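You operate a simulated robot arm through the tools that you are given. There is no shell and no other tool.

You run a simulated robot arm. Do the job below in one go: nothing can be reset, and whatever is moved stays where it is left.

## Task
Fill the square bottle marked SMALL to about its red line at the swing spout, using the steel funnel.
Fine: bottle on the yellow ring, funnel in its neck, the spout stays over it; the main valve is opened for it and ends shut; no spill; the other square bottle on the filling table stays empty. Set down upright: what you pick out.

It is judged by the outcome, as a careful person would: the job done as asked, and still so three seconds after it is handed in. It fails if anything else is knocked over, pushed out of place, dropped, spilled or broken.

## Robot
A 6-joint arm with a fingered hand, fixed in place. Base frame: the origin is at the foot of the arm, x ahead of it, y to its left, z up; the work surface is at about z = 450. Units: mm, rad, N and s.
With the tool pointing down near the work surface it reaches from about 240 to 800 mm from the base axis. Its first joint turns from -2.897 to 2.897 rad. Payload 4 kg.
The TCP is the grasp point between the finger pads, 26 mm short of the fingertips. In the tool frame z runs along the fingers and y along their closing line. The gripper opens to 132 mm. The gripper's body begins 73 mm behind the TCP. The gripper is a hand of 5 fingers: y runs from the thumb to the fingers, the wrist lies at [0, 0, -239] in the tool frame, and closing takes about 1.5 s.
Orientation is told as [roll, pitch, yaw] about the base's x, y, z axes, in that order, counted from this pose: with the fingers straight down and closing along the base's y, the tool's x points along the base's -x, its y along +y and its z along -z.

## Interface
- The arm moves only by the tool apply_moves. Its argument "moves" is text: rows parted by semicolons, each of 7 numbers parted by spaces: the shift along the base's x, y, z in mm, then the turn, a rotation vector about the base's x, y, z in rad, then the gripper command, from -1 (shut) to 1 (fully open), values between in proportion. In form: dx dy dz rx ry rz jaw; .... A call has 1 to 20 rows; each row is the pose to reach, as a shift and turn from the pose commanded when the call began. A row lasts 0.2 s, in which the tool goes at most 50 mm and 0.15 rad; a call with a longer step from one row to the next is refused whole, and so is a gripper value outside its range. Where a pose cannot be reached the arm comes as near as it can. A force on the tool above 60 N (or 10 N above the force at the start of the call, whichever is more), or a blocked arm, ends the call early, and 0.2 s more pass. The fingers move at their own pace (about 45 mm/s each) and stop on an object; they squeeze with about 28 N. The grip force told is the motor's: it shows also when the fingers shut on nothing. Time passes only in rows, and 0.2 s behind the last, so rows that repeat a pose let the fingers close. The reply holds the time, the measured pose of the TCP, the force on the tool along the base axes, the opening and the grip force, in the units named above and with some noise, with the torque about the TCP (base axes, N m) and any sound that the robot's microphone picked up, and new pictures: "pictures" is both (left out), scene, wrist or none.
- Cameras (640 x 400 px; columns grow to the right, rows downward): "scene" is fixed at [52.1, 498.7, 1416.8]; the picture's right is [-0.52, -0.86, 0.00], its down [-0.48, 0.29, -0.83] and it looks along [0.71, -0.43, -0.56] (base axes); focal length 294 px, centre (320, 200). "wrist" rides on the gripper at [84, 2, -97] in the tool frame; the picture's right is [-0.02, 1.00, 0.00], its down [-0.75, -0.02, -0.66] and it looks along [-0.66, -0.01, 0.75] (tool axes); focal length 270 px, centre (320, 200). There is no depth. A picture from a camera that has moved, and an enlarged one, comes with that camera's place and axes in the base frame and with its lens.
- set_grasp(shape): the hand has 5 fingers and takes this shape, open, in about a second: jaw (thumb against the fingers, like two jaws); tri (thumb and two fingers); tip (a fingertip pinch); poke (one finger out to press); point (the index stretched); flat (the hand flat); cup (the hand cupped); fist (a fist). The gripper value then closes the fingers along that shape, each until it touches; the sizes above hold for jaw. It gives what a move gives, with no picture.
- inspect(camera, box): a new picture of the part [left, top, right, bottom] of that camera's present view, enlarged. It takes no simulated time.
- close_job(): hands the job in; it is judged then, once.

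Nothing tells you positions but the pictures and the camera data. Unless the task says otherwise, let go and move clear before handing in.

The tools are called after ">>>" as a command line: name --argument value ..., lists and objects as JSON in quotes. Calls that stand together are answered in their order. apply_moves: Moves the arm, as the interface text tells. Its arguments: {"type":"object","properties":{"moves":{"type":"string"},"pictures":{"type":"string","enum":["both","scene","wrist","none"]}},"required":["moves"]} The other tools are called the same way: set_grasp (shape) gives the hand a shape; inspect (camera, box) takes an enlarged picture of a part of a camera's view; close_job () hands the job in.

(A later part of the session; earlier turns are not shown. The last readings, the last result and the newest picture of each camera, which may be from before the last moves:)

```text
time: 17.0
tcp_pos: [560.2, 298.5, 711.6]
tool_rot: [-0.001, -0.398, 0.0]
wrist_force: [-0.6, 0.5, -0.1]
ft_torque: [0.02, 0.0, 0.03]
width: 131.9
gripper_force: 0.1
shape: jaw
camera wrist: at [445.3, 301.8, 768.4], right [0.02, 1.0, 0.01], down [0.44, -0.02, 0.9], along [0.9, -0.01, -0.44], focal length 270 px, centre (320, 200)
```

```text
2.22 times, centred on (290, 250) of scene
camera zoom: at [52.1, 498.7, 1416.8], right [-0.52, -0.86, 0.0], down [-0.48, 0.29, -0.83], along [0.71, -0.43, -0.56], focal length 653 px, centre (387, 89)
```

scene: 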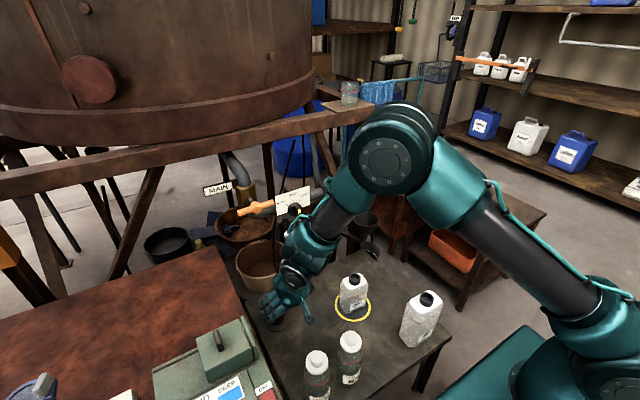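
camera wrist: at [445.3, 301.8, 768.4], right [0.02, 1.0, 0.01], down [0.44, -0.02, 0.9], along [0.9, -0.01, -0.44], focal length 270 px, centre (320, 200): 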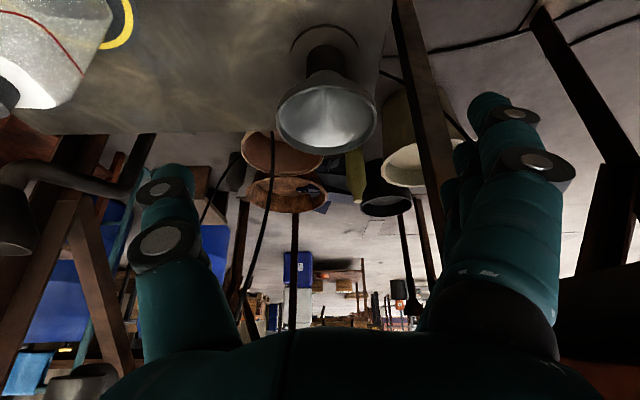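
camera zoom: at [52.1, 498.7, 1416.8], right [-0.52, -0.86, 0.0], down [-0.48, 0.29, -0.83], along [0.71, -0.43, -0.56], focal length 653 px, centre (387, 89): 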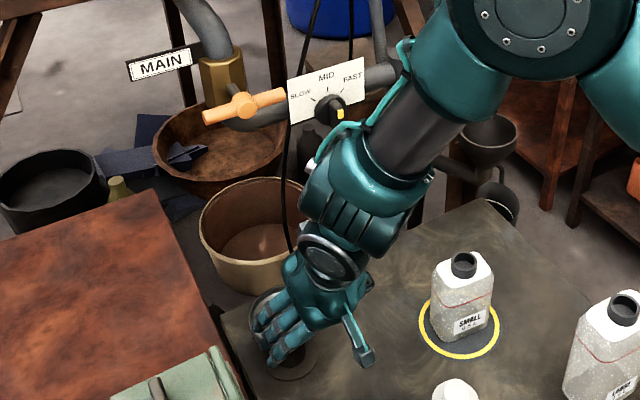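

From combined views I take the funnel rim to be centred near (681, 308), z about 552, and roughly 113 mm across. I'll hover above it with the hand fully open and tilted back.

>>> apply_moves --moves "30 3 -10 0 0 0 1; 60 6 -25 0 0 0 1; 90 9 -40 0 0 0 1; 115 9 -60 0 0 0 1; 115 9 -60 0 0 0 1"

>>> inspect --camera "wrist" --box '[180, 20, 460, 240]'

>>> inspect --camera "scene" --box '[200, 160, 360, 340]'

```text
time: 18.2
tcp_pos: [674.8, 307.6, 650.4]
tool_rot: [0.0, -0.4, -0.001]
wrist_force: [0.3, 0.8, -0.3]
ft_torque: [-0.04, 0.0, -0.02]
width: 131.8
gripper_force: 0.1
shape: jaw
camera wrist: at [560.3, 311.0, 707.8], right [0.02, 1.0, 0.01], down [0.44, -0.02, 0.9], along [0.9, -0.01, -0.44], focal length 270 px, centre (320, 200)
```

scene: 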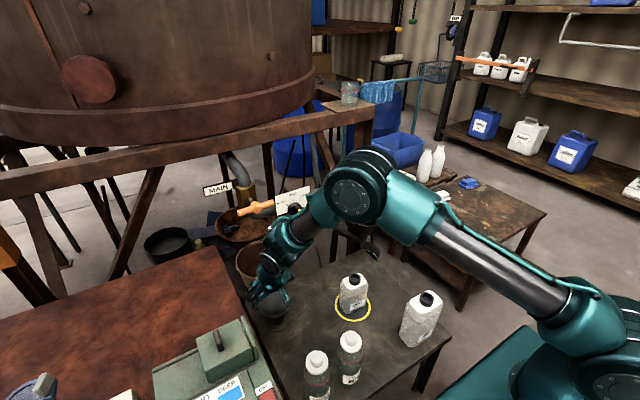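
wrist: 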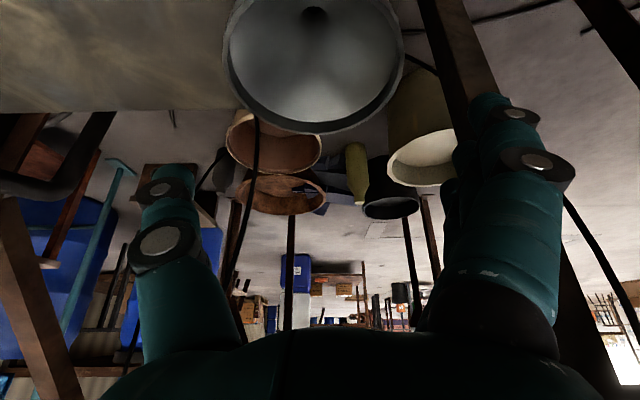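

```text
1.82 times, centred on (320, 130) of wrist
camera zoom: at [560.3, 311.0, 707.8], right [0.02, 1.0, 0.01], down [0.44, -0.02, 0.9], along [0.9, -0.01, -0.44], focal length 491 px, centre (320, 327)
```

zoom: 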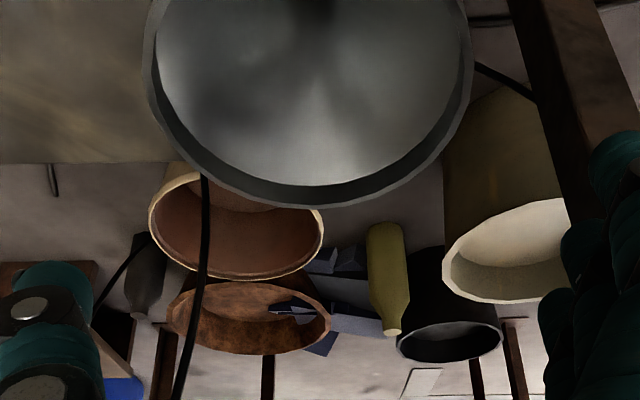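

```text
2.22 times, centred on (280, 250) of scene
camera zoom: at [52.1, 498.7, 1416.8], right [-0.52, -0.86, 0.0], down [-0.48, 0.29, -0.83], along [0.71, -0.43, -0.56], focal length 653 px, centre (409, 89)
```

zoom: 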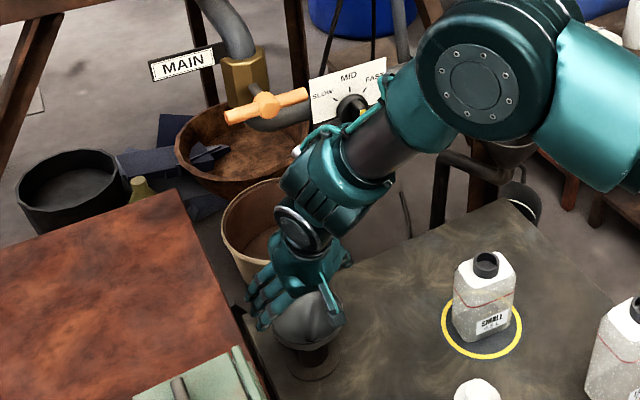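

The rim is centred on the hand in y, with about 8 mm clearance on each side. I'll go down in two stages around it.

>>> apply_moves --moves "5 -0.5 -25 0 0 0 1; 9 -0.5 -50 0 0 0 1; 9 -0.5 -60 0 0 0 1; 9 -0.5 -60 0 0 0 1"

>>> inspect --camera "wrist" --box '[140, 0, 500, 240]'

>>> inspect --camera "scene" --box '[230, 230, 330, 340]'

```text
time: 19.2
tcp_pos: [684.4, 306.1, 591.0]
tool_rot: [-0.001, -0.399, 0.0]
wrist_force: [-0.1, 0.4, -0.3]
ft_torque: [0.01, 0.01, 0.04]
width: 131.9
gripper_force: 0.1
shape: jaw
camera wrist: at [569.8, 309.8, 647.9], right [0.02, 1.0, 0.01], down [0.44, -0.02, 0.9], along [0.9, -0.01, -0.44], focal length 270 px, centre (320, 200)
```

scene: 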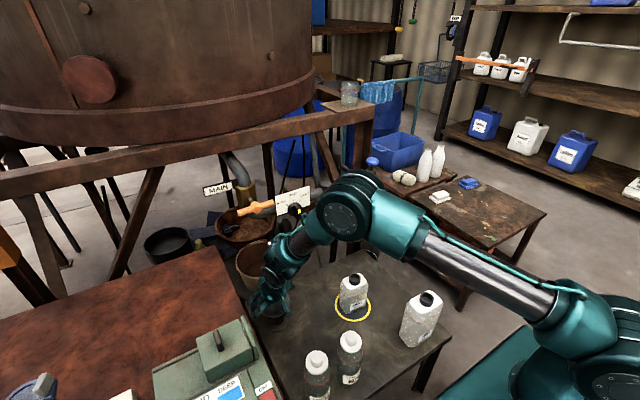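
wrist: 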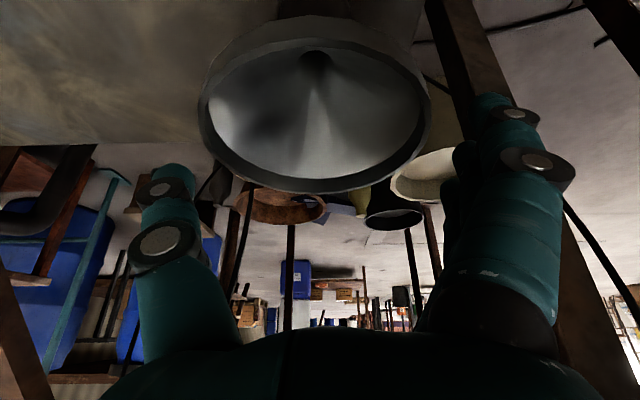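

```text
1.67 times, centred on (320, 120) of wrist
camera zoom: at [569.8, 309.8, 647.9], right [0.02, 1.0, 0.01], down [0.44, -0.02, 0.9], along [0.9, -0.01, -0.44], focal length 450 px, centre (320, 333)
```

zoom: 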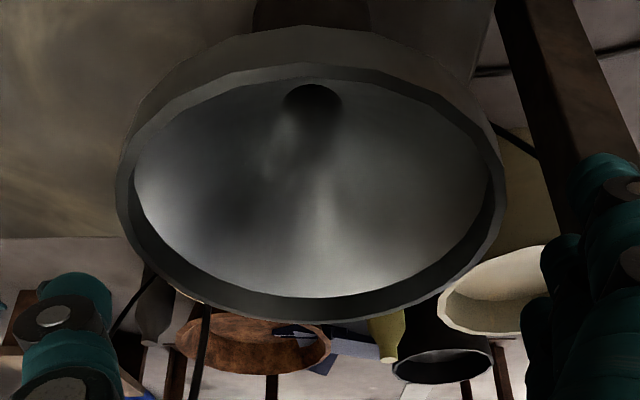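

```text
3.64 times, centred on (280, 285) of scene
camera zoom: at [52.1, 498.7, 1416.8], right [-0.52, -0.86, 0.0], down [-0.48, 0.29, -0.83], along [0.71, -0.43, -0.56], focal length 1068 px, centre (466, -109)
```

zoom: 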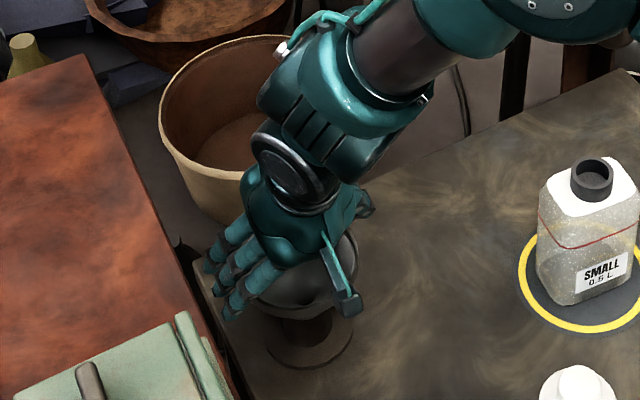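

The hand straddles the funnel evenly, with the rim at about (686, 306, 558). I'll drop so the pads sit just below the rim and close gently.

>>> apply_moves --moves "1 -0.3 -15 0 0 0 1; 2 -0.5 -30 0 0 0 1; 2 -0.5 -41 0 0 0 1; 2 -0.5 -41 0 0 0 0.8; 2 -0.5 -41 0 0 0 0.6; 2 -0.5 -41 0 0 0 0.4; 2 -0.5 -41 0 0 0 0.4; 2 -0.5 -41 0 0 0 0.4"

>>> inspect --camera "wrist" --box '[140, 0, 500, 240]'

>>> inspect --camera "scene" --box '[230, 230, 330, 340]'

```text
time: 21.0
tcp_pos: [685.3, 306.3, 550.7]
tool_rot: [0.0, -0.4, 0.001]
wrist_force: [0.9, 0.0, -1.1]
ft_torque: [-0.02, 0.02, -0.03]
width: 93.1
gripper_force: 27.4
shape: jaw
camera wrist: at [570.6, 310.0, 607.1], right [0.02, 1.0, 0.01], down [0.44, -0.02, 0.9], along [0.9, -0.01, -0.44], focal length 270 px, centre (320, 200)
```

scene: 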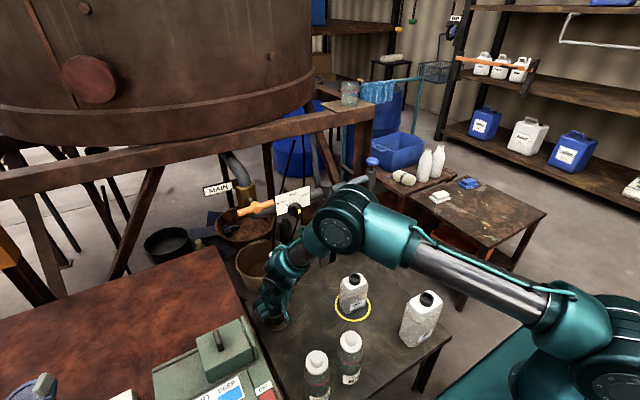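
wrist: 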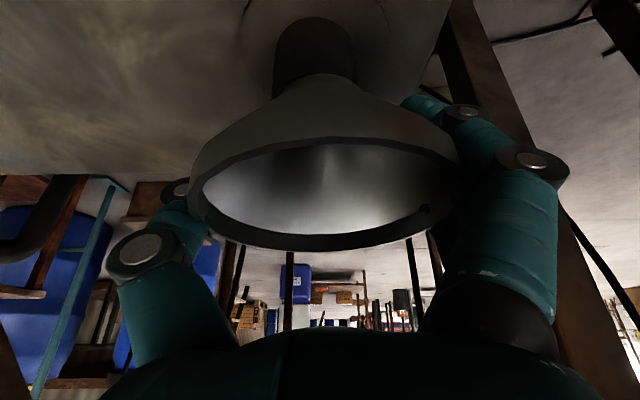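

```text
1.67 times, centred on (320, 120) of wrist
camera zoom: at [570.6, 310.0, 607.1], right [0.02, 1.0, 0.01], down [0.44, -0.02, 0.9], along [0.9, -0.01, -0.44], focal length 450 px, centre (320, 333)
```

zoom: 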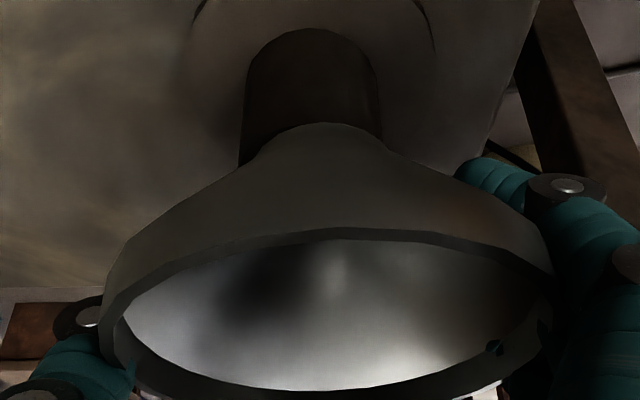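

```text
3.64 times, centred on (280, 285) of scene
camera zoom: at [52.1, 498.7, 1416.8], right [-0.52, -0.86, 0.0], down [-0.48, 0.29, -0.83], along [0.71, -0.43, -0.56], focal length 1068 px, centre (466, -109)
```

zoom: 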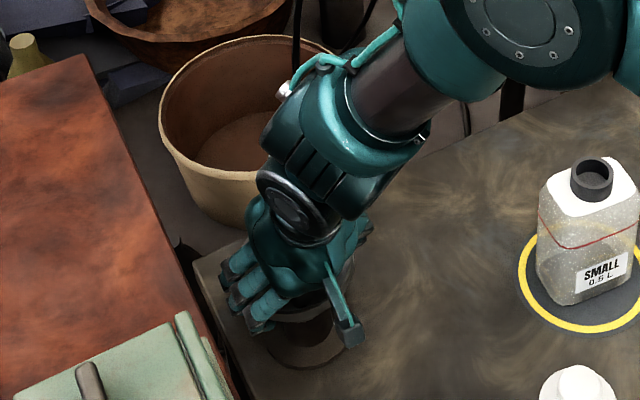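

The fingers are resting on the cone just below the rim, showing 27 N at 93 mm. I'll squeeze a bit more to see whether it's holding before lifting.

>>> apply_moves --moves "0 0 0 0 0 0 0.2; 0 0 0 0 0 0 0.1; 0 0 0 0 0 0 0"

>>> inspect --camera "wrist" --box '[140, 0, 500, 270]'

```text
time: 21.8
tcp_pos: [684.9, 306.9, 549.8]
tool_rot: [0.0, -0.399, 0.002]
wrist_force: [0.6, -0.7, 0.6]
ft_torque: [0.01, -0.01, 0.0]
width: 92.8
gripper_force: 27.7
shape: jaw
camera wrist: at [570.7, 310.1, 607.2], right [0.02, 1.0, 0.01], down [0.44, -0.02, 0.9], along [0.9, -0.01, -0.44], focal length 270 px, centre (320, 200)
```

scene: 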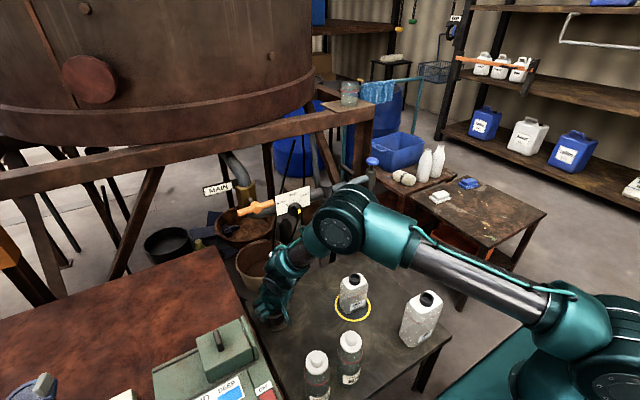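
wrist: 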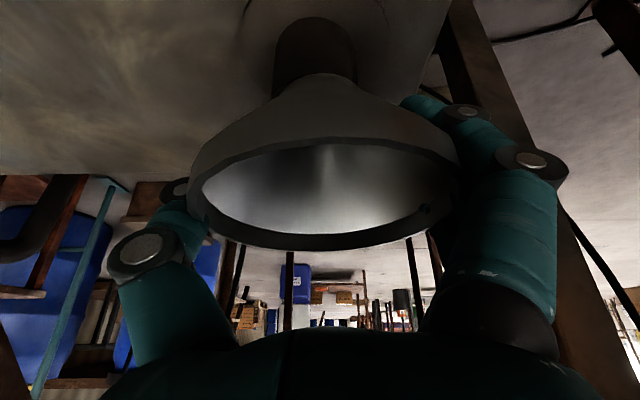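

```text
1.48 times, centred on (320, 135) of wrist
camera zoom: at [570.7, 310.1, 607.2], right [0.02, 1.0, 0.01], down [0.44, -0.02, 0.9], along [0.9, -0.01, -0.44], focal length 400 px, centre (320, 296)
```

zoom: 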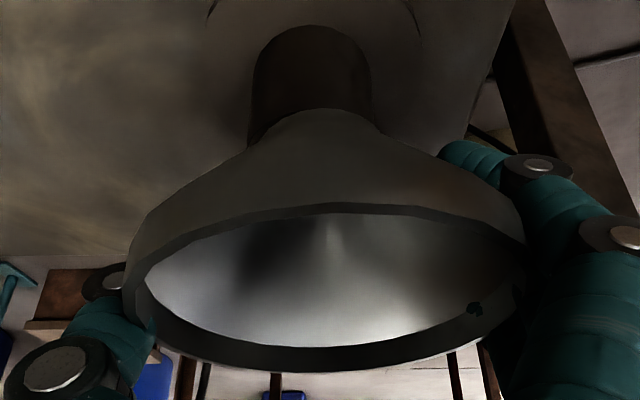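

The funnel is firmly held, with the width blocked at 93 mm against a tighter command. I'll lift it slowly out of its stand.

>>> apply_moves --moves "0 0 5 0 0 0 -0.2; 0 0 10 0 0 0 -0.2; 0 0 20 0 0 0 -0.2; 0 0 30 0 0 0 -0.2; 0 0 30 0 0 0 -0.2"

>>> inspect --camera "scene" --box '[230, 230, 330, 340]'

>>> inspect --camera "wrist" --box '[140, 0, 500, 270]'

```text
time: 23.0
tcp_pos: [685.7, 309.7, 578.9]
tool_rot: [-0.001, -0.399, -0.001]
wrist_force: [-1.2, 1.3, -1.3]
ft_torque: [-0.01, -0.02, 0.0]
width: 92.7
gripper_force: 27.3
shape: jaw
camera wrist: at [571.5, 310.7, 636.4], right [0.02, 1.0, 0.01], down [0.44, -0.02, 0.9], along [0.9, -0.01, -0.44], focal length 270 px, centre (320, 200)
```

scene: 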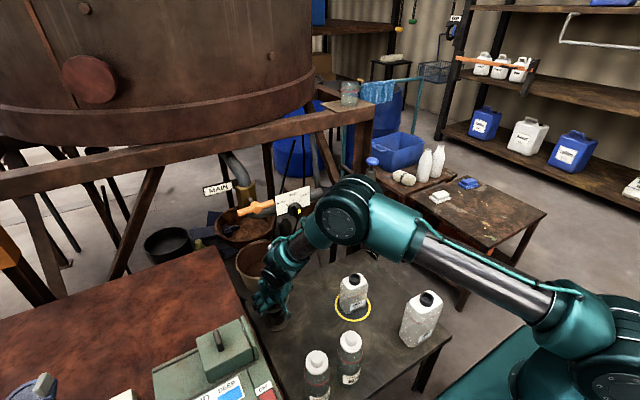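
wrist: 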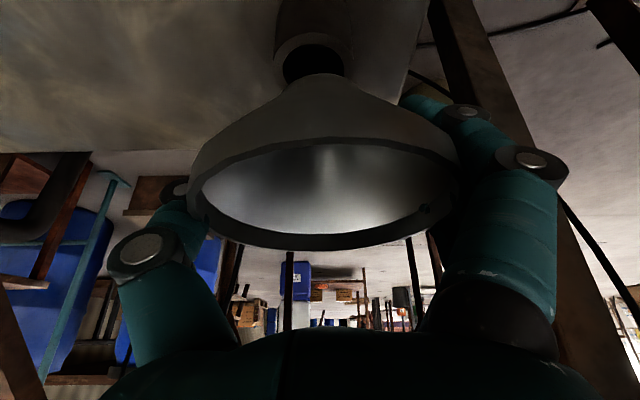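

```text
3.64 times, centred on (280, 285) of scene
camera zoom: at [52.1, 498.7, 1416.8], right [-0.52, -0.86, 0.0], down [-0.48, 0.29, -0.83], along [0.71, -0.43, -0.56], focal length 1068 px, centre (466, -109)
```

zoom: 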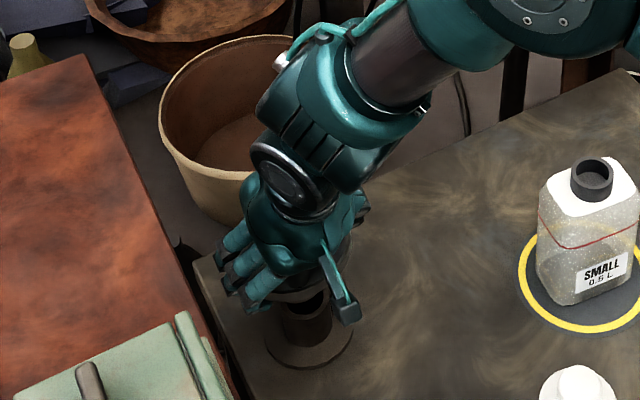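

```text
1.48 times, centred on (320, 135) of wrist
camera zoom: at [571.5, 310.7, 636.4], right [0.02, 1.0, 0.01], down [0.44, -0.02, 0.9], along [0.9, -0.01, -0.44], focal length 400 px, centre (320, 296)
```

zoom: 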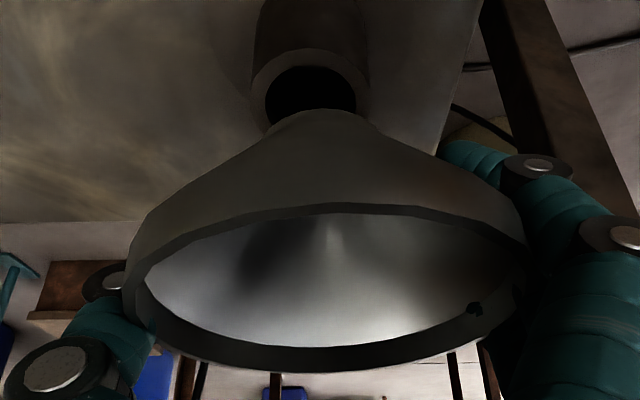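

The funnel is coming out cleanly and the stand stays put. I'll keep lifting until the stem clears.

>>> apply_moves --moves "0 0 15 0 0 0 -0.2; 0 0 30 0 0 0 -0.2; 0 0 50 0 0 0 -0.2; 0 0 50 0 0 0 -0.2"

>>> inspect --camera "scene" --box '[230, 220, 330, 340]'

>>> inspect --camera "wrist" --box '[140, 0, 500, 270]'

```text
time: 24.0
tcp_pos: [684.8, 306.7, 630.9]
tool_rot: [-0.001, -0.399, 0.0]
wrist_force: [0.0, 0.6, -0.4]
ft_torque: [-0.01, -0.03, 0.01]
width: 93.1
gripper_force: 27.8
shape: jaw
camera wrist: at [570.8, 309.4, 687.1], right [0.02, 1.0, 0.01], down [0.44, -0.02, 0.9], along [0.9, -0.01, -0.44], focal length 270 px, centre (320, 200)
```

scene: 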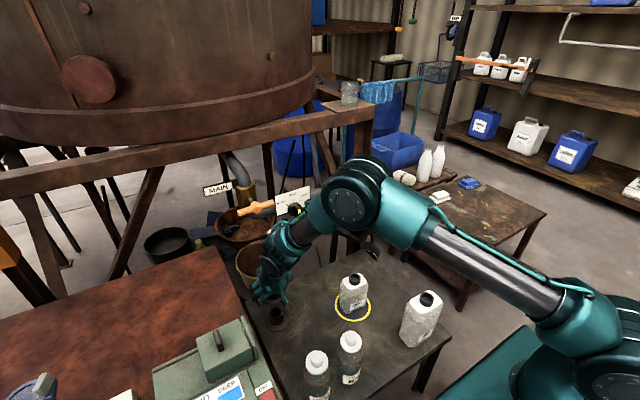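
wrist: 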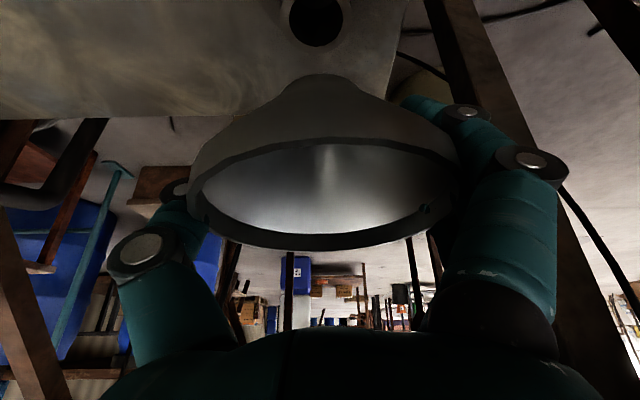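

```text
3.33 times, centred on (280, 280) of scene
camera zoom: at [52.1, 498.7, 1416.8], right [-0.52, -0.86, 0.0], down [-0.48, 0.29, -0.83], along [0.71, -0.43, -0.56], focal length 979 px, centre (453, -67)
```

zoom: 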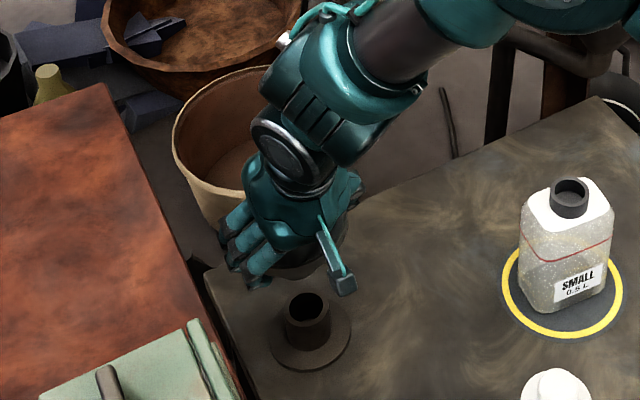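

```text
1.48 times, centred on (320, 135) of wrist
camera zoom: at [570.8, 309.4, 687.1], right [0.02, 1.0, 0.01], down [0.44, -0.02, 0.9], along [0.9, -0.01, -0.44], focal length 400 px, centre (320, 296)
```

zoom: 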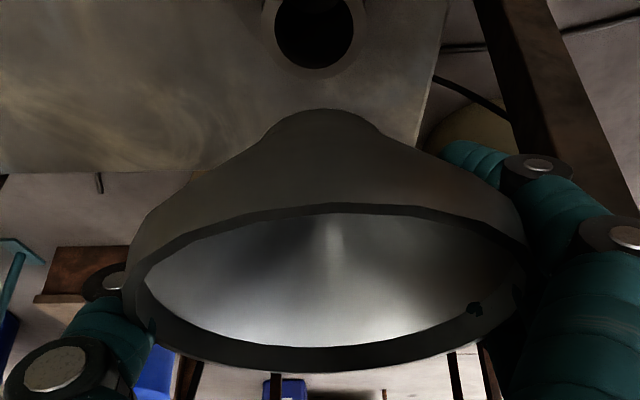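

The funnel is clear of its stand and hangs level. I'll back away from the valve while rising, then carry it over the bottle's neck, keeping the stem well above it.

>>> apply_moves --moves "-20 0 25 0 0 0 -0.2; -45 0 50 0 0 0 -0.2; -65 -20 75 0 0 0 -0.2; -80 -55 95 0 0 0 -0.2; -93 -95 100 0 0 0 -0.2; -93 -135 100 0 0 0 -0.2; -93 -175 100 0 0 0 -0.2; -93 -215 100 0 0 0 -0.2; -93 -250 100 0 0 0 -0.2; -93 -270 100 0 0 0 -0.2; -93 -277 100 0 0 0 -0.2; -93 -277 100 0 0 0 -0.2"

>>> inspect --camera "scene" --box '[300, 210, 410, 320]'

>>> inspect --camera "wrist" --box '[140, 0, 500, 270]'

```text
time: 26.6
tcp_pos: [592.1, 29.4, 729.4]
tool_rot: [0.0, -0.4, 0.001]
wrist_force: [-0.1, -0.1, -0.6]
ft_torque: [0.06, -0.02, -0.02]
width: 92.9
gripper_force: 28.3
shape: jaw
camera wrist: at [477.3, 32.6, 786.1], right [0.02, 1.0, 0.01], down [0.44, -0.02, 0.9], along [0.9, -0.01, -0.44], focal length 270 px, centre (320, 200)
```

scene: 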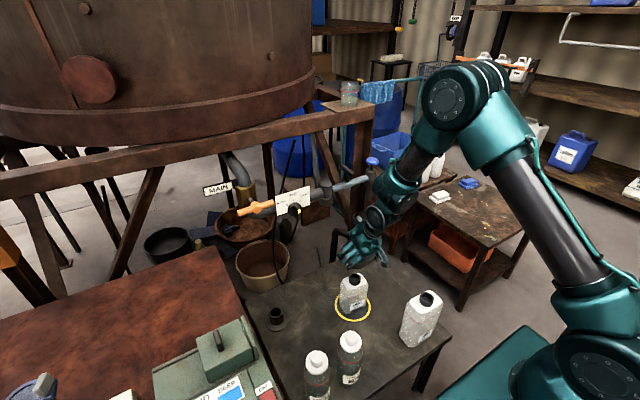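
wrist: 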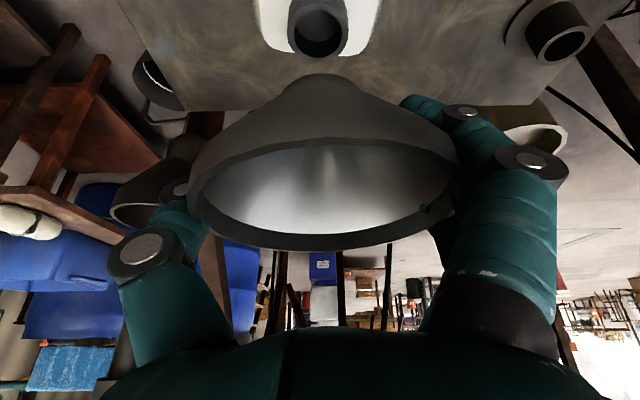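

```text
3.64 times, centred on (355, 265) of scene
camera zoom: at [52.1, 498.7, 1416.8], right [-0.52, -0.86, 0.0], down [-0.48, 0.29, -0.83], along [0.71, -0.43, -0.56], focal length 1068 px, centre (193, -36)
```

zoom: 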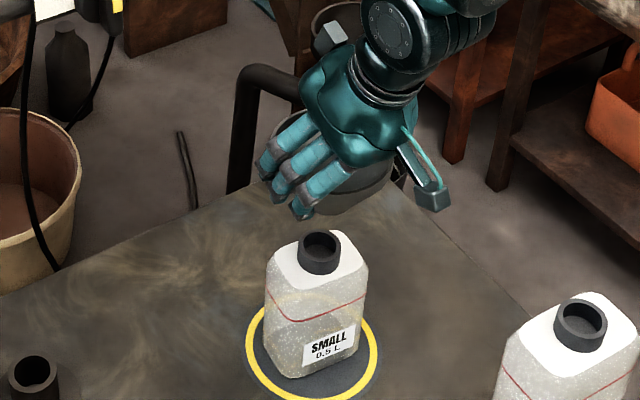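

```text
1.48 times, centred on (320, 135) of wrist
camera zoom: at [477.3, 32.6, 786.1], right [0.02, 1.0, 0.01], down [0.44, -0.02, 0.9], along [0.9, -0.01, -0.44], focal length 400 px, centre (320, 296)
```

zoom: 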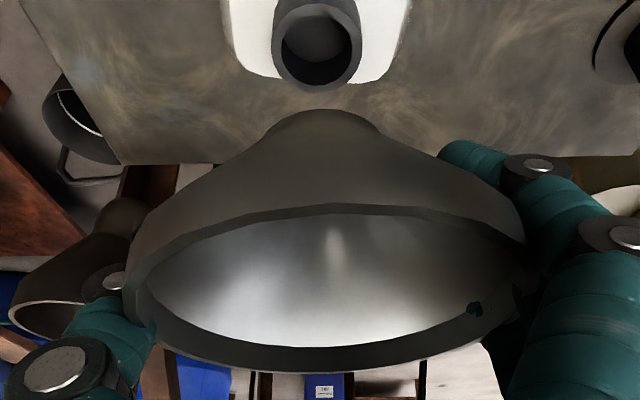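

The bottle's neck shows in the wrist view just beyond the funnel's bottom, so I can align them by eye. I'll zoom in on both to measure the offset and any tilt.

>>> inspect --camera "wrist" --box '[240, 0, 400, 100]'

>>> inspect --camera "wrist" --box '[170, 100, 330, 270]'

>>> inspect --camera "wrist" --box '[330, 80, 490, 260]'

>>> inspect --camera "scene" --box '[330, 220, 400, 290]'

```text
4.00 times, centred on (320, 50) of wrist
camera zoom: at [477.3, 32.6, 786.1], right [0.02, 1.0, 0.01], down [0.44, -0.02, 0.9], along [0.9, -0.01, -0.44], focal length 1081 px, centre (320, 800)
```

zoom: 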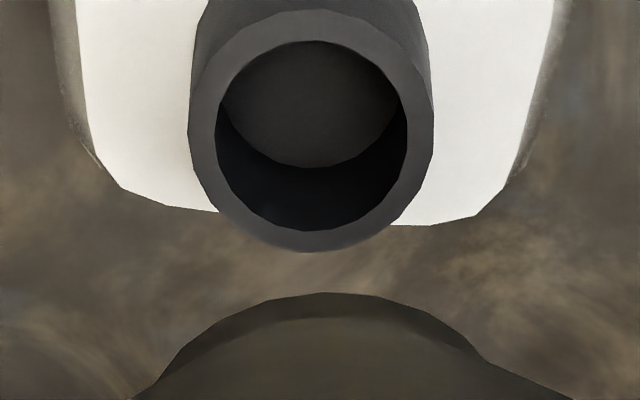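

```text
2.35 times, centred on (250, 185) of wrist
camera zoom: at [477.3, 32.6, 786.1], right [0.02, 1.0, 0.01], down [0.44, -0.02, 0.9], along [0.9, -0.01, -0.44], focal length 636 px, centre (485, 235)
```

zoom: 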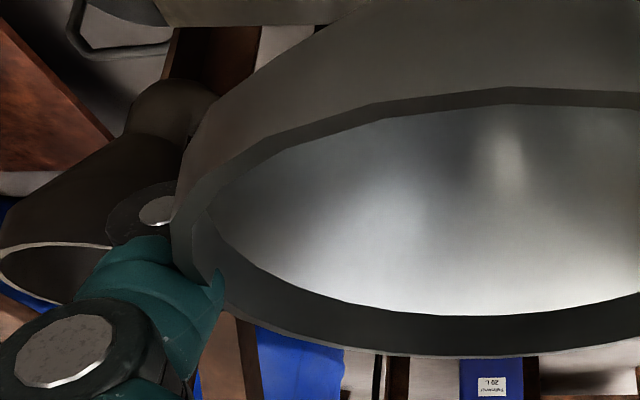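

```text
2.22 times, centred on (410, 170) of wrist
camera zoom: at [477.3, 32.6, 786.1], right [0.02, 1.0, 0.01], down [0.44, -0.02, 0.9], along [0.9, -0.01, -0.44], focal length 601 px, centre (120, 267)
```

zoom: 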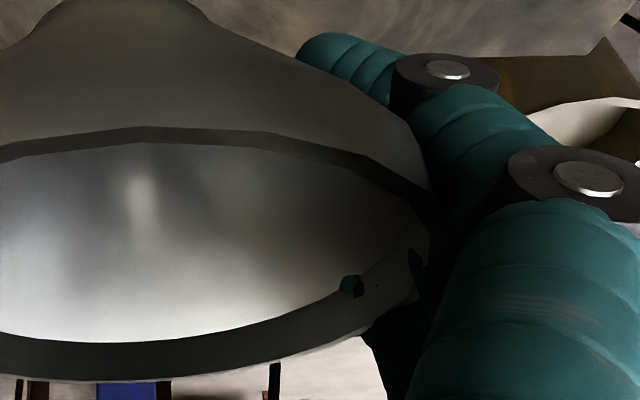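

```text
5.71 times, centred on (365, 255) of scene
camera zoom: at [52.1, 498.7, 1416.8], right [-0.52, -0.86, 0.0], down [-0.48, 0.29, -0.83], along [0.71, -0.43, -0.56], focal length 1678 px, centre (63, -114)
```

zoom: 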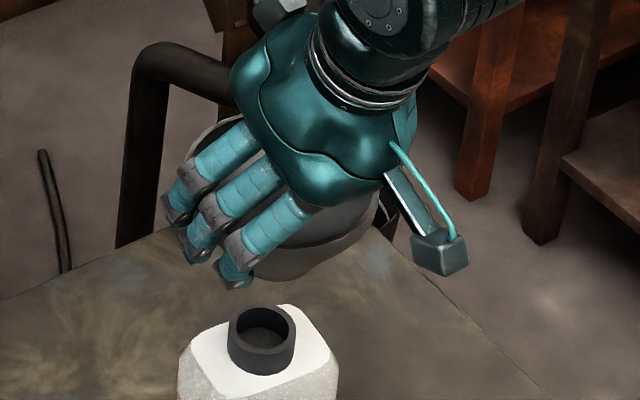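

The funnel hangs level. Measured in the wrist view, its axis is about 5 mm short in x and 2 mm too far in y from the neck. I'll correct that and lower partway to check.

>>> apply_moves --moves "5 -2.3 0 0 0 0 -0.2; 5 -2.3 -15 0 0 0 -0.2; 5 -2.3 -30 0 0 0 -0.2; 5 -2.3 -40 0 0 0 -0.2; 5 -2.3 -40 0 0 0 -0.2"

>>> inspect --camera "wrist" --box '[240, 0, 400, 100]'

>>> inspect --camera "scene" --box '[330, 220, 400, 290]'

```text
time: 27.8
tcp_pos: [597.5, 27.6, 689.7]
tool_rot: [0.0, -0.401, 0.001]
wrist_force: [0.6, -0.7, -0.8]
ft_torque: [0.0, -0.03, -0.01]
width: 92.6
gripper_force: 28.2
shape: jaw
camera wrist: at [483.1, 30.8, 747.4], right [0.02, 1.0, 0.01], down [0.44, -0.02, 0.9], along [0.9, -0.01, -0.44], focal length 270 px, centre (320, 200)
```

scene: 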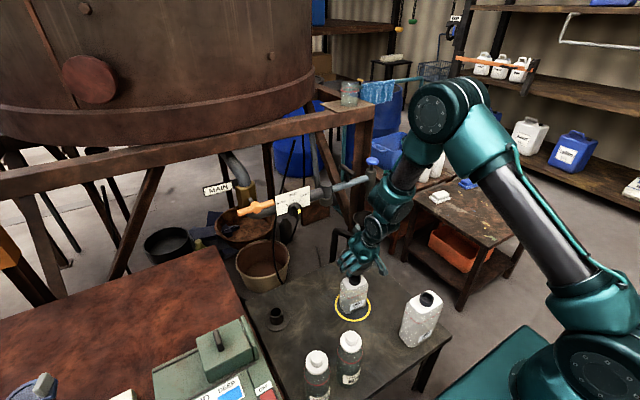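
wrist: 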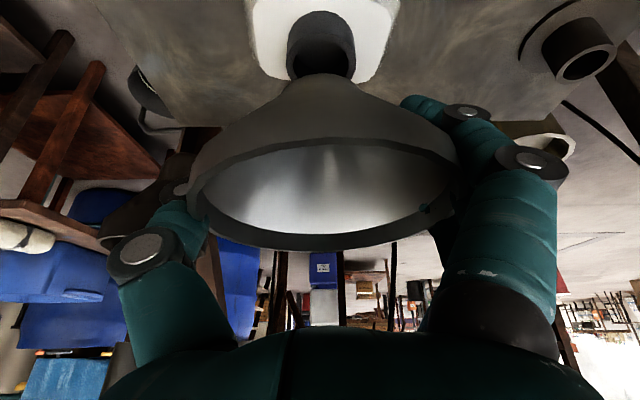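

```text
4.00 times, centred on (320, 50) of wrist
camera zoom: at [483.1, 30.8, 747.4], right [0.02, 1.0, 0.01], down [0.44, -0.02, 0.9], along [0.9, -0.01, -0.44], focal length 1081 px, centre (320, 800)
```

zoom: 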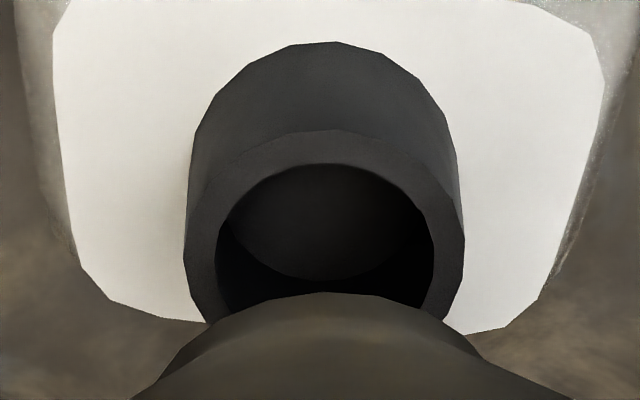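

```text
5.71 times, centred on (365, 255) of scene
camera zoom: at [52.1, 498.7, 1416.8], right [-0.52, -0.86, 0.0], down [-0.48, 0.29, -0.83], along [0.71, -0.43, -0.56], focal length 1678 px, centre (63, -114)
```

zoom: 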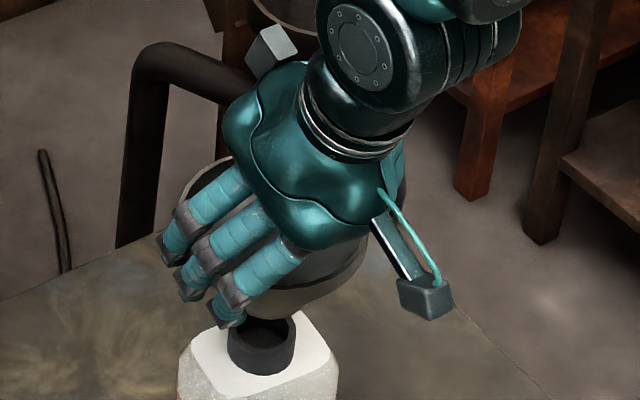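

Both views now show the funnel in line with the neck. I'll lower it in small steps, watching the force.

>>> apply_moves --moves "0 0 -6 0 0 0 -0.2; 0 0 -12 0 0 0 -0.2; 0 0 -18 0 0 0 -0.2"

>>> inspect --camera "wrist" --box '[240, 0, 400, 100]'

>>> inspect --camera "scene" --box '[330, 220, 400, 290]'

```text
time: 28.6
tcp_pos: [598.9, 27.4, 671.9]
tool_rot: [0.0, -0.398, -0.001]
wrist_force: [0.0, -0.7, -1.4]
ft_torque: [0.01, 0.02, 0.02]
width: 93.1
gripper_force: 28.2
shape: jaw
camera wrist: at [484.0, 30.7, 728.4], right [0.02, 1.0, 0.01], down [0.44, -0.02, 0.9], along [0.9, -0.01, -0.44], focal length 270 px, centre (320, 200)
```

scene: 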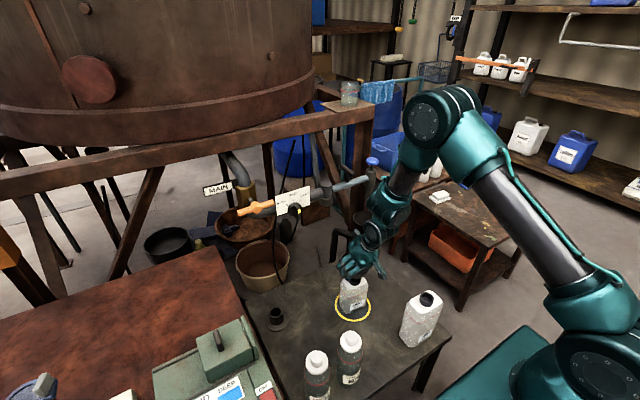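
wrist: 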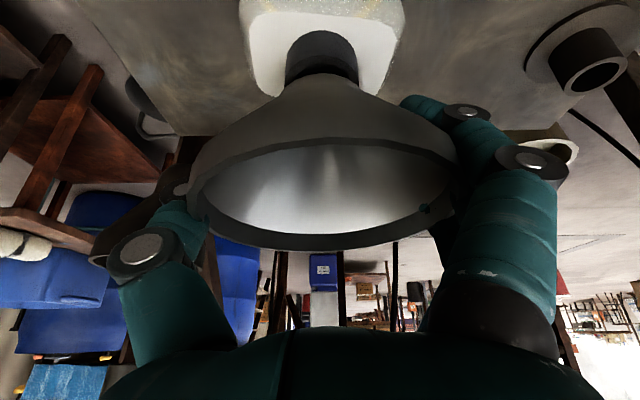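

```text
4.00 times, centred on (320, 50) of wrist
camera zoom: at [484.0, 30.7, 728.4], right [0.02, 1.0, 0.01], down [0.44, -0.02, 0.9], along [0.9, -0.01, -0.44], focal length 1081 px, centre (320, 800)
```

zoom: 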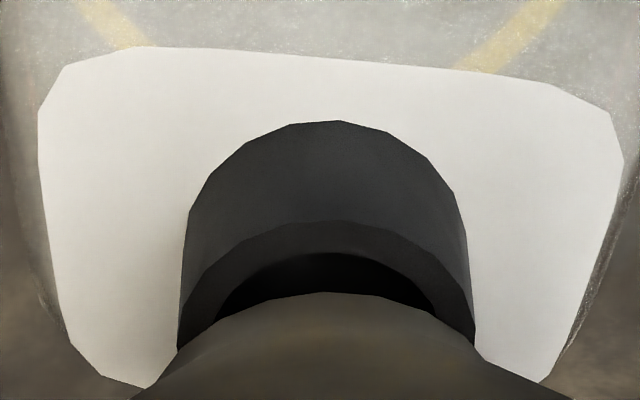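

```text
5.71 times, centred on (365, 255) of scene
camera zoom: at [52.1, 498.7, 1416.8], right [-0.52, -0.86, 0.0], down [-0.48, 0.29, -0.83], along [0.71, -0.43, -0.56], focal length 1678 px, centre (63, -114)
```

zoom: 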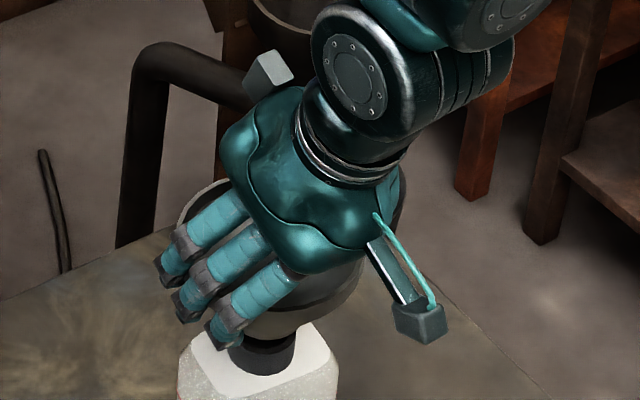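

There's no contact yet and the funnel is centred on the neck. I'll keep lowering in small steps.

>>> apply_moves --moves "0 0 -4 0 0 0 -0.2; 0 0 -8 0 0 0 -0.2; 0 0 -12 0 0 0 -0.2"

>>> inspect --camera "wrist" --box '[240, 0, 400, 100]'

>>> inspect --camera "scene" --box '[330, 220, 400, 290]'

```text
time: 29.4
tcp_pos: [596.8, 28.3, 659.8]
tool_rot: [0.0, -0.4, 0.0]
wrist_force: [-0.2, -0.1, -0.5]
ft_torque: [0.0, 0.03, 0.01]
width: 93.0
gripper_force: 27.6
shape: jaw
camera wrist: at [482.4, 30.5, 716.6], right [0.02, 1.0, 0.01], down [0.44, -0.02, 0.9], along [0.9, -0.01, -0.44], focal length 270 px, centre (320, 200)
```

scene: 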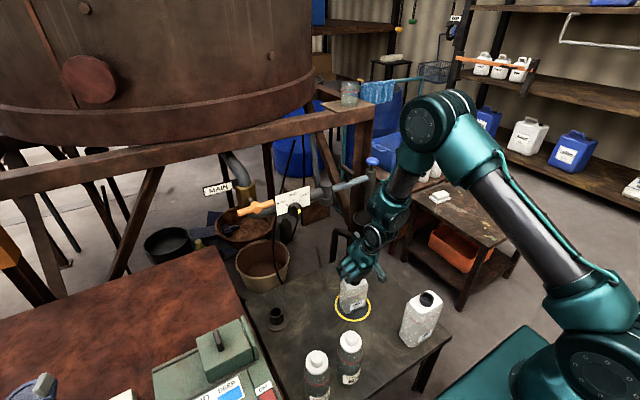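
wrist: 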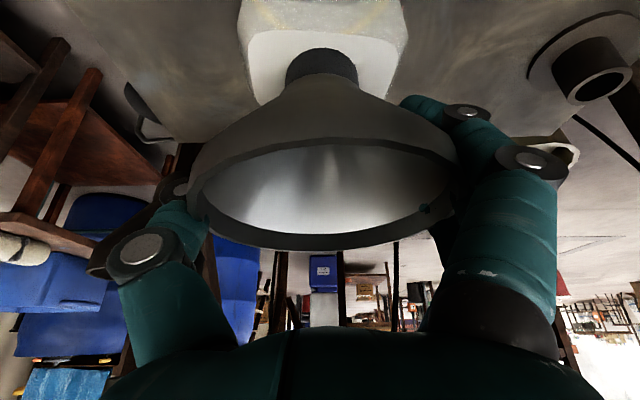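

```text
4.00 times, centred on (320, 50) of wrist
camera zoom: at [482.4, 30.5, 716.6], right [0.02, 1.0, 0.01], down [0.44, -0.02, 0.9], along [0.9, -0.01, -0.44], focal length 1081 px, centre (320, 800)
```

zoom: 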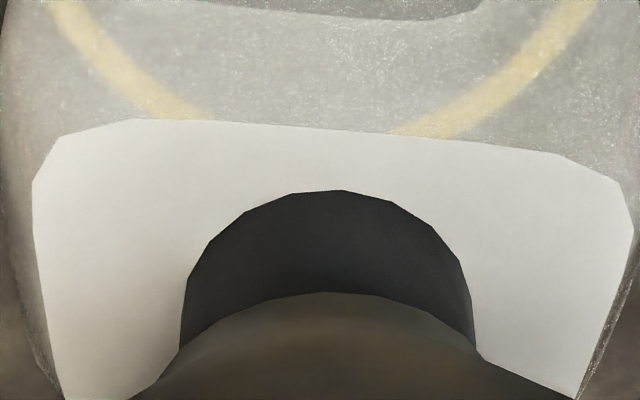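

```text
5.71 times, centred on (365, 255) of scene
camera zoom: at [52.1, 498.7, 1416.8], right [-0.52, -0.86, 0.0], down [-0.48, 0.29, -0.83], along [0.71, -0.43, -0.56], focal length 1678 px, centre (63, -114)
```

zoom: 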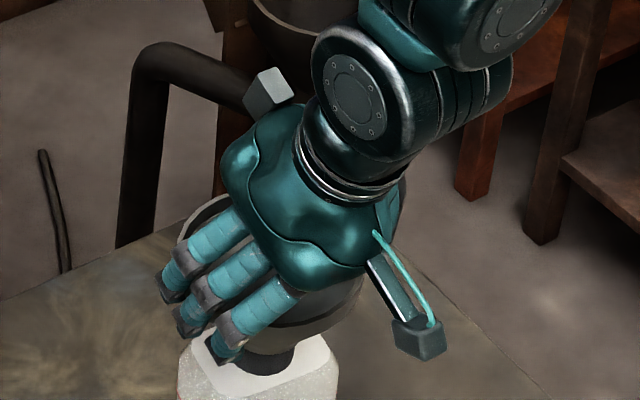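

Still no resistance, and the cone is nearly on the neck. I'll ease down further.

>>> apply_moves --moves "0 0 -3 0 0 0 -0.2; 0 0 -6 0 0 0 -0.2; 0 0 -9 0 0 0 -0.2" --pictures "none"

>>> inspect --camera "wrist" --box '[240, 0, 400, 100]'

>>> inspect --camera "scene" --box '[330, 220, 400, 290]'

```text
time: 30.2
tcp_pos: [597.5, 27.3, 653.8]
tool_rot: [0.001, -0.407, 0.001]
wrist_force: [-8.0, -0.7, 39.4]
ft_torque: [0.82, 0.18, 0.14]
width: 91.7
gripper_force: 27.6
shape: jaw
```

```text
4.00 times, centred on (320, 50) of wrist
camera zoom: at [483.7, 30.2, 709.8], right [0.02, 1.0, 0.01], down [0.43, -0.02, 0.9], along [0.9, -0.01, -0.43], focal length 1081 px, centre (320, 800)
```

zoom: 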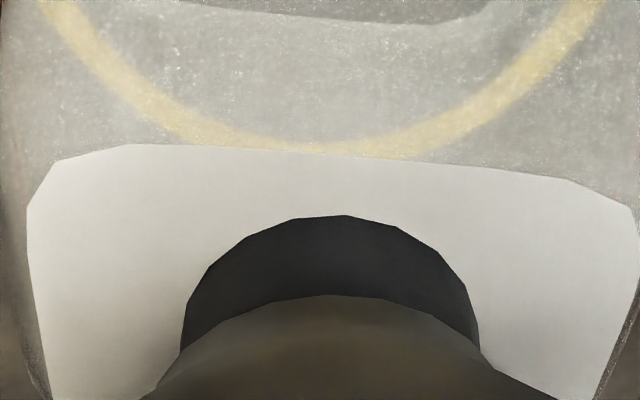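

```text
5.71 times, centred on (365, 255) of scene
camera zoom: at [52.1, 498.7, 1416.8], right [-0.52, -0.86, 0.0], down [-0.48, 0.29, -0.83], along [0.71, -0.43, -0.56], focal length 1678 px, centre (63, -114)
```

zoom: 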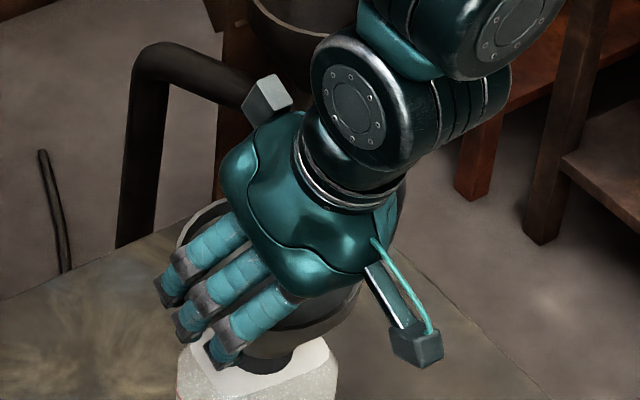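

There's about 39 N of upward force at z=654, where I expected the cone to seat on the neck. I'll ease the pressure off and confirm before letting go.

>>> apply_moves --moves "0 0 2 0 0 0 -0.2; 0 0 2.5 0 0 0 -0.2"

>>> inspect --camera "scene" --box '[310, 210, 410, 330]'

>>> inspect --camera "wrist" --box '[140, 0, 500, 270]'

```text
time: 30.8
tcp_pos: [596.0, 26.5, 654.2]
tool_rot: [0.0, -0.402, -0.001]
wrist_force: [3.0, -1.2, 17.0]
ft_torque: [0.44, -0.04, -0.06]
width: 91.5
gripper_force: 28.0
shape: jaw
camera wrist: at [482.2, 30.2, 710.7], right [0.02, 1.0, 0.01], down [0.44, -0.02, 0.9], along [0.9, -0.01, -0.44], focal length 270 px, centre (320, 200)
```

scene: 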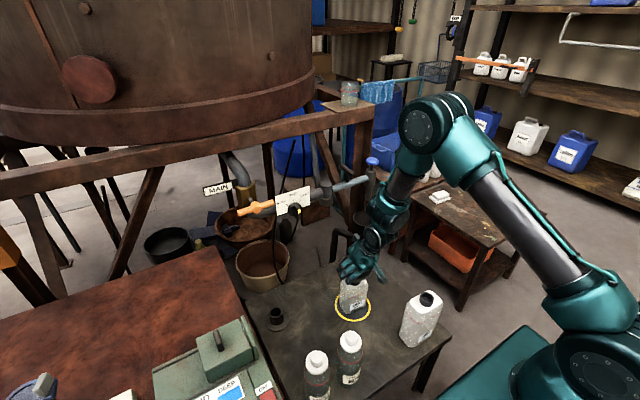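
wrist: 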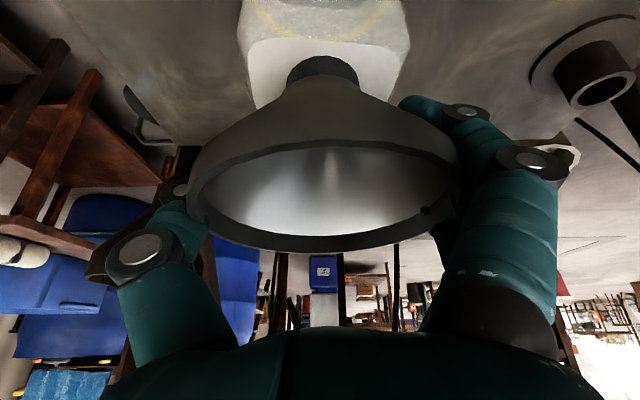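

```text
3.33 times, centred on (360, 270) of scene
camera zoom: at [52.1, 498.7, 1416.8], right [-0.52, -0.86, 0.0], down [-0.48, 0.29, -0.83], along [0.71, -0.43, -0.56], focal length 979 px, centre (187, -33)
```

zoom: 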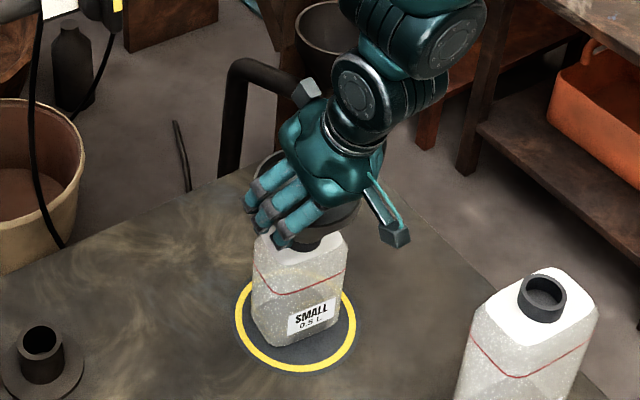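

```text
1.48 times, centred on (320, 135) of wrist
camera zoom: at [482.2, 30.2, 710.7], right [0.02, 1.0, 0.01], down [0.44, -0.02, 0.9], along [0.9, -0.01, -0.44], focal length 400 px, centre (320, 296)
```

zoom: 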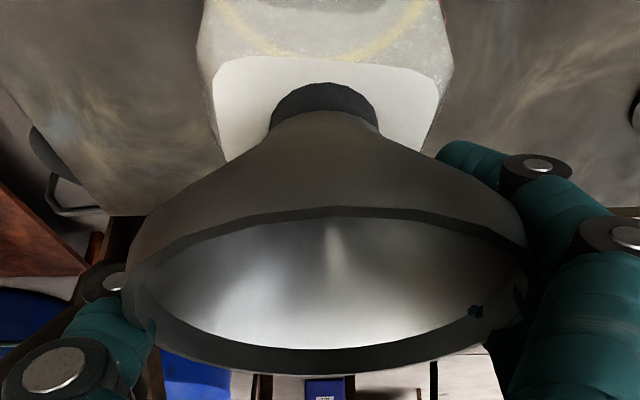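

The cone is down on the neck, and the bottle is still upright on the ring. I'll relieve the remaining pressure, open the hand fully, and check the funnel stays.

>>> apply_moves --moves "0 0 1.5 0 0 0 -0.1; 0 0 1.5 0 0 0 0.4; 0 0 1.5 0 0 0 0.6; 0 0 1.5 0 0 0 0.8; 0 0 1.5 0 0 0 1; 0 0 1.5 0 0 0 1; 0 0 1.5 0 0 0 1"

>>> inspect --camera "scene" --box '[310, 210, 410, 330]'

>>> inspect --camera "wrist" --box '[140, 0, 500, 270]'

```text
time: 32.4
tcp_pos: [596.9, 27.0, 655.2]
tool_rot: [-0.001, -0.4, 0.0]
wrist_force: [0.3, -0.2, -0.3]
ft_torque: [0.02, -0.02, -0.01]
width: 131.9
gripper_force: 0.1
shape: jaw
camera wrist: at [482.3, 29.8, 712.1], right [0.02, 1.0, 0.01], down [0.44, -0.02, 0.9], along [0.9, -0.01, -0.44], focal length 270 px, centre (320, 200)
```

scene: 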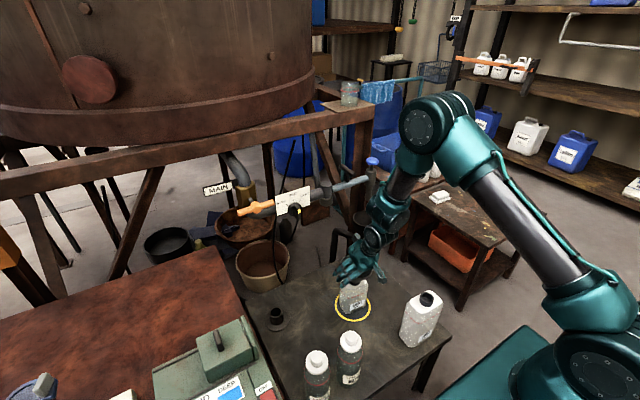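
wrist: 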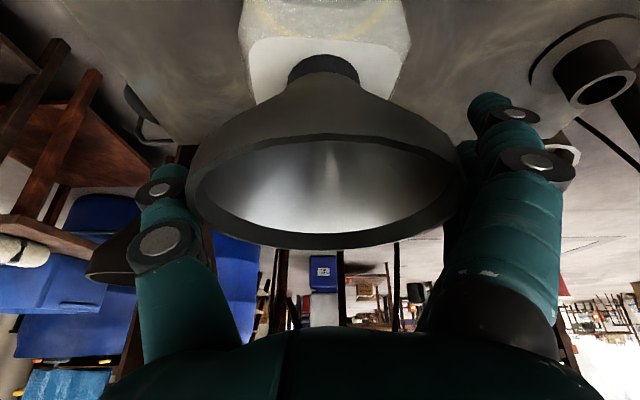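

```text
3.33 times, centred on (360, 270) of scene
camera zoom: at [52.1, 498.7, 1416.8], right [-0.52, -0.86, 0.0], down [-0.48, 0.29, -0.83], along [0.71, -0.43, -0.56], focal length 979 px, centre (187, -33)
```

zoom: 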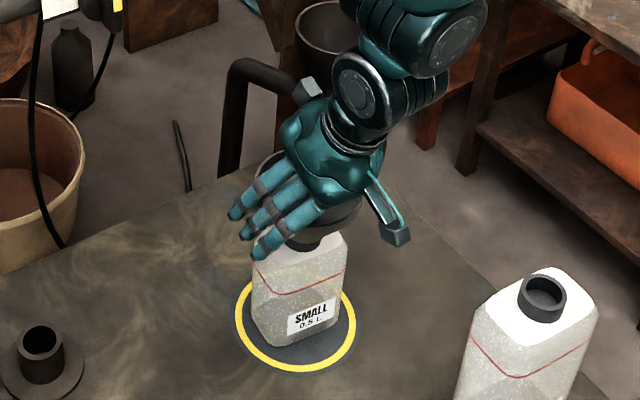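

```text
1.48 times, centred on (320, 135) of wrist
camera zoom: at [482.3, 29.8, 712.1], right [0.02, 1.0, 0.01], down [0.44, -0.02, 0.9], along [0.9, -0.01, -0.44], focal length 400 px, centre (320, 296)
```

zoom: 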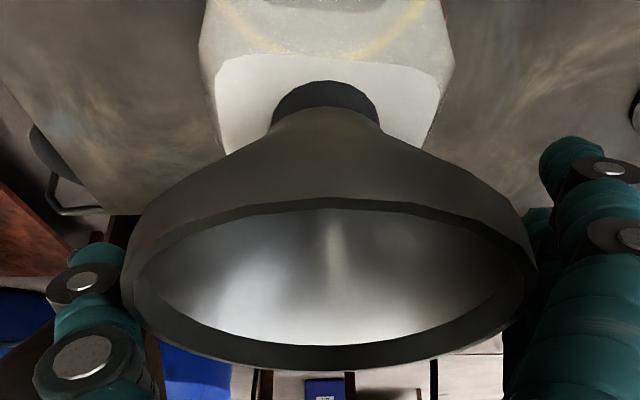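

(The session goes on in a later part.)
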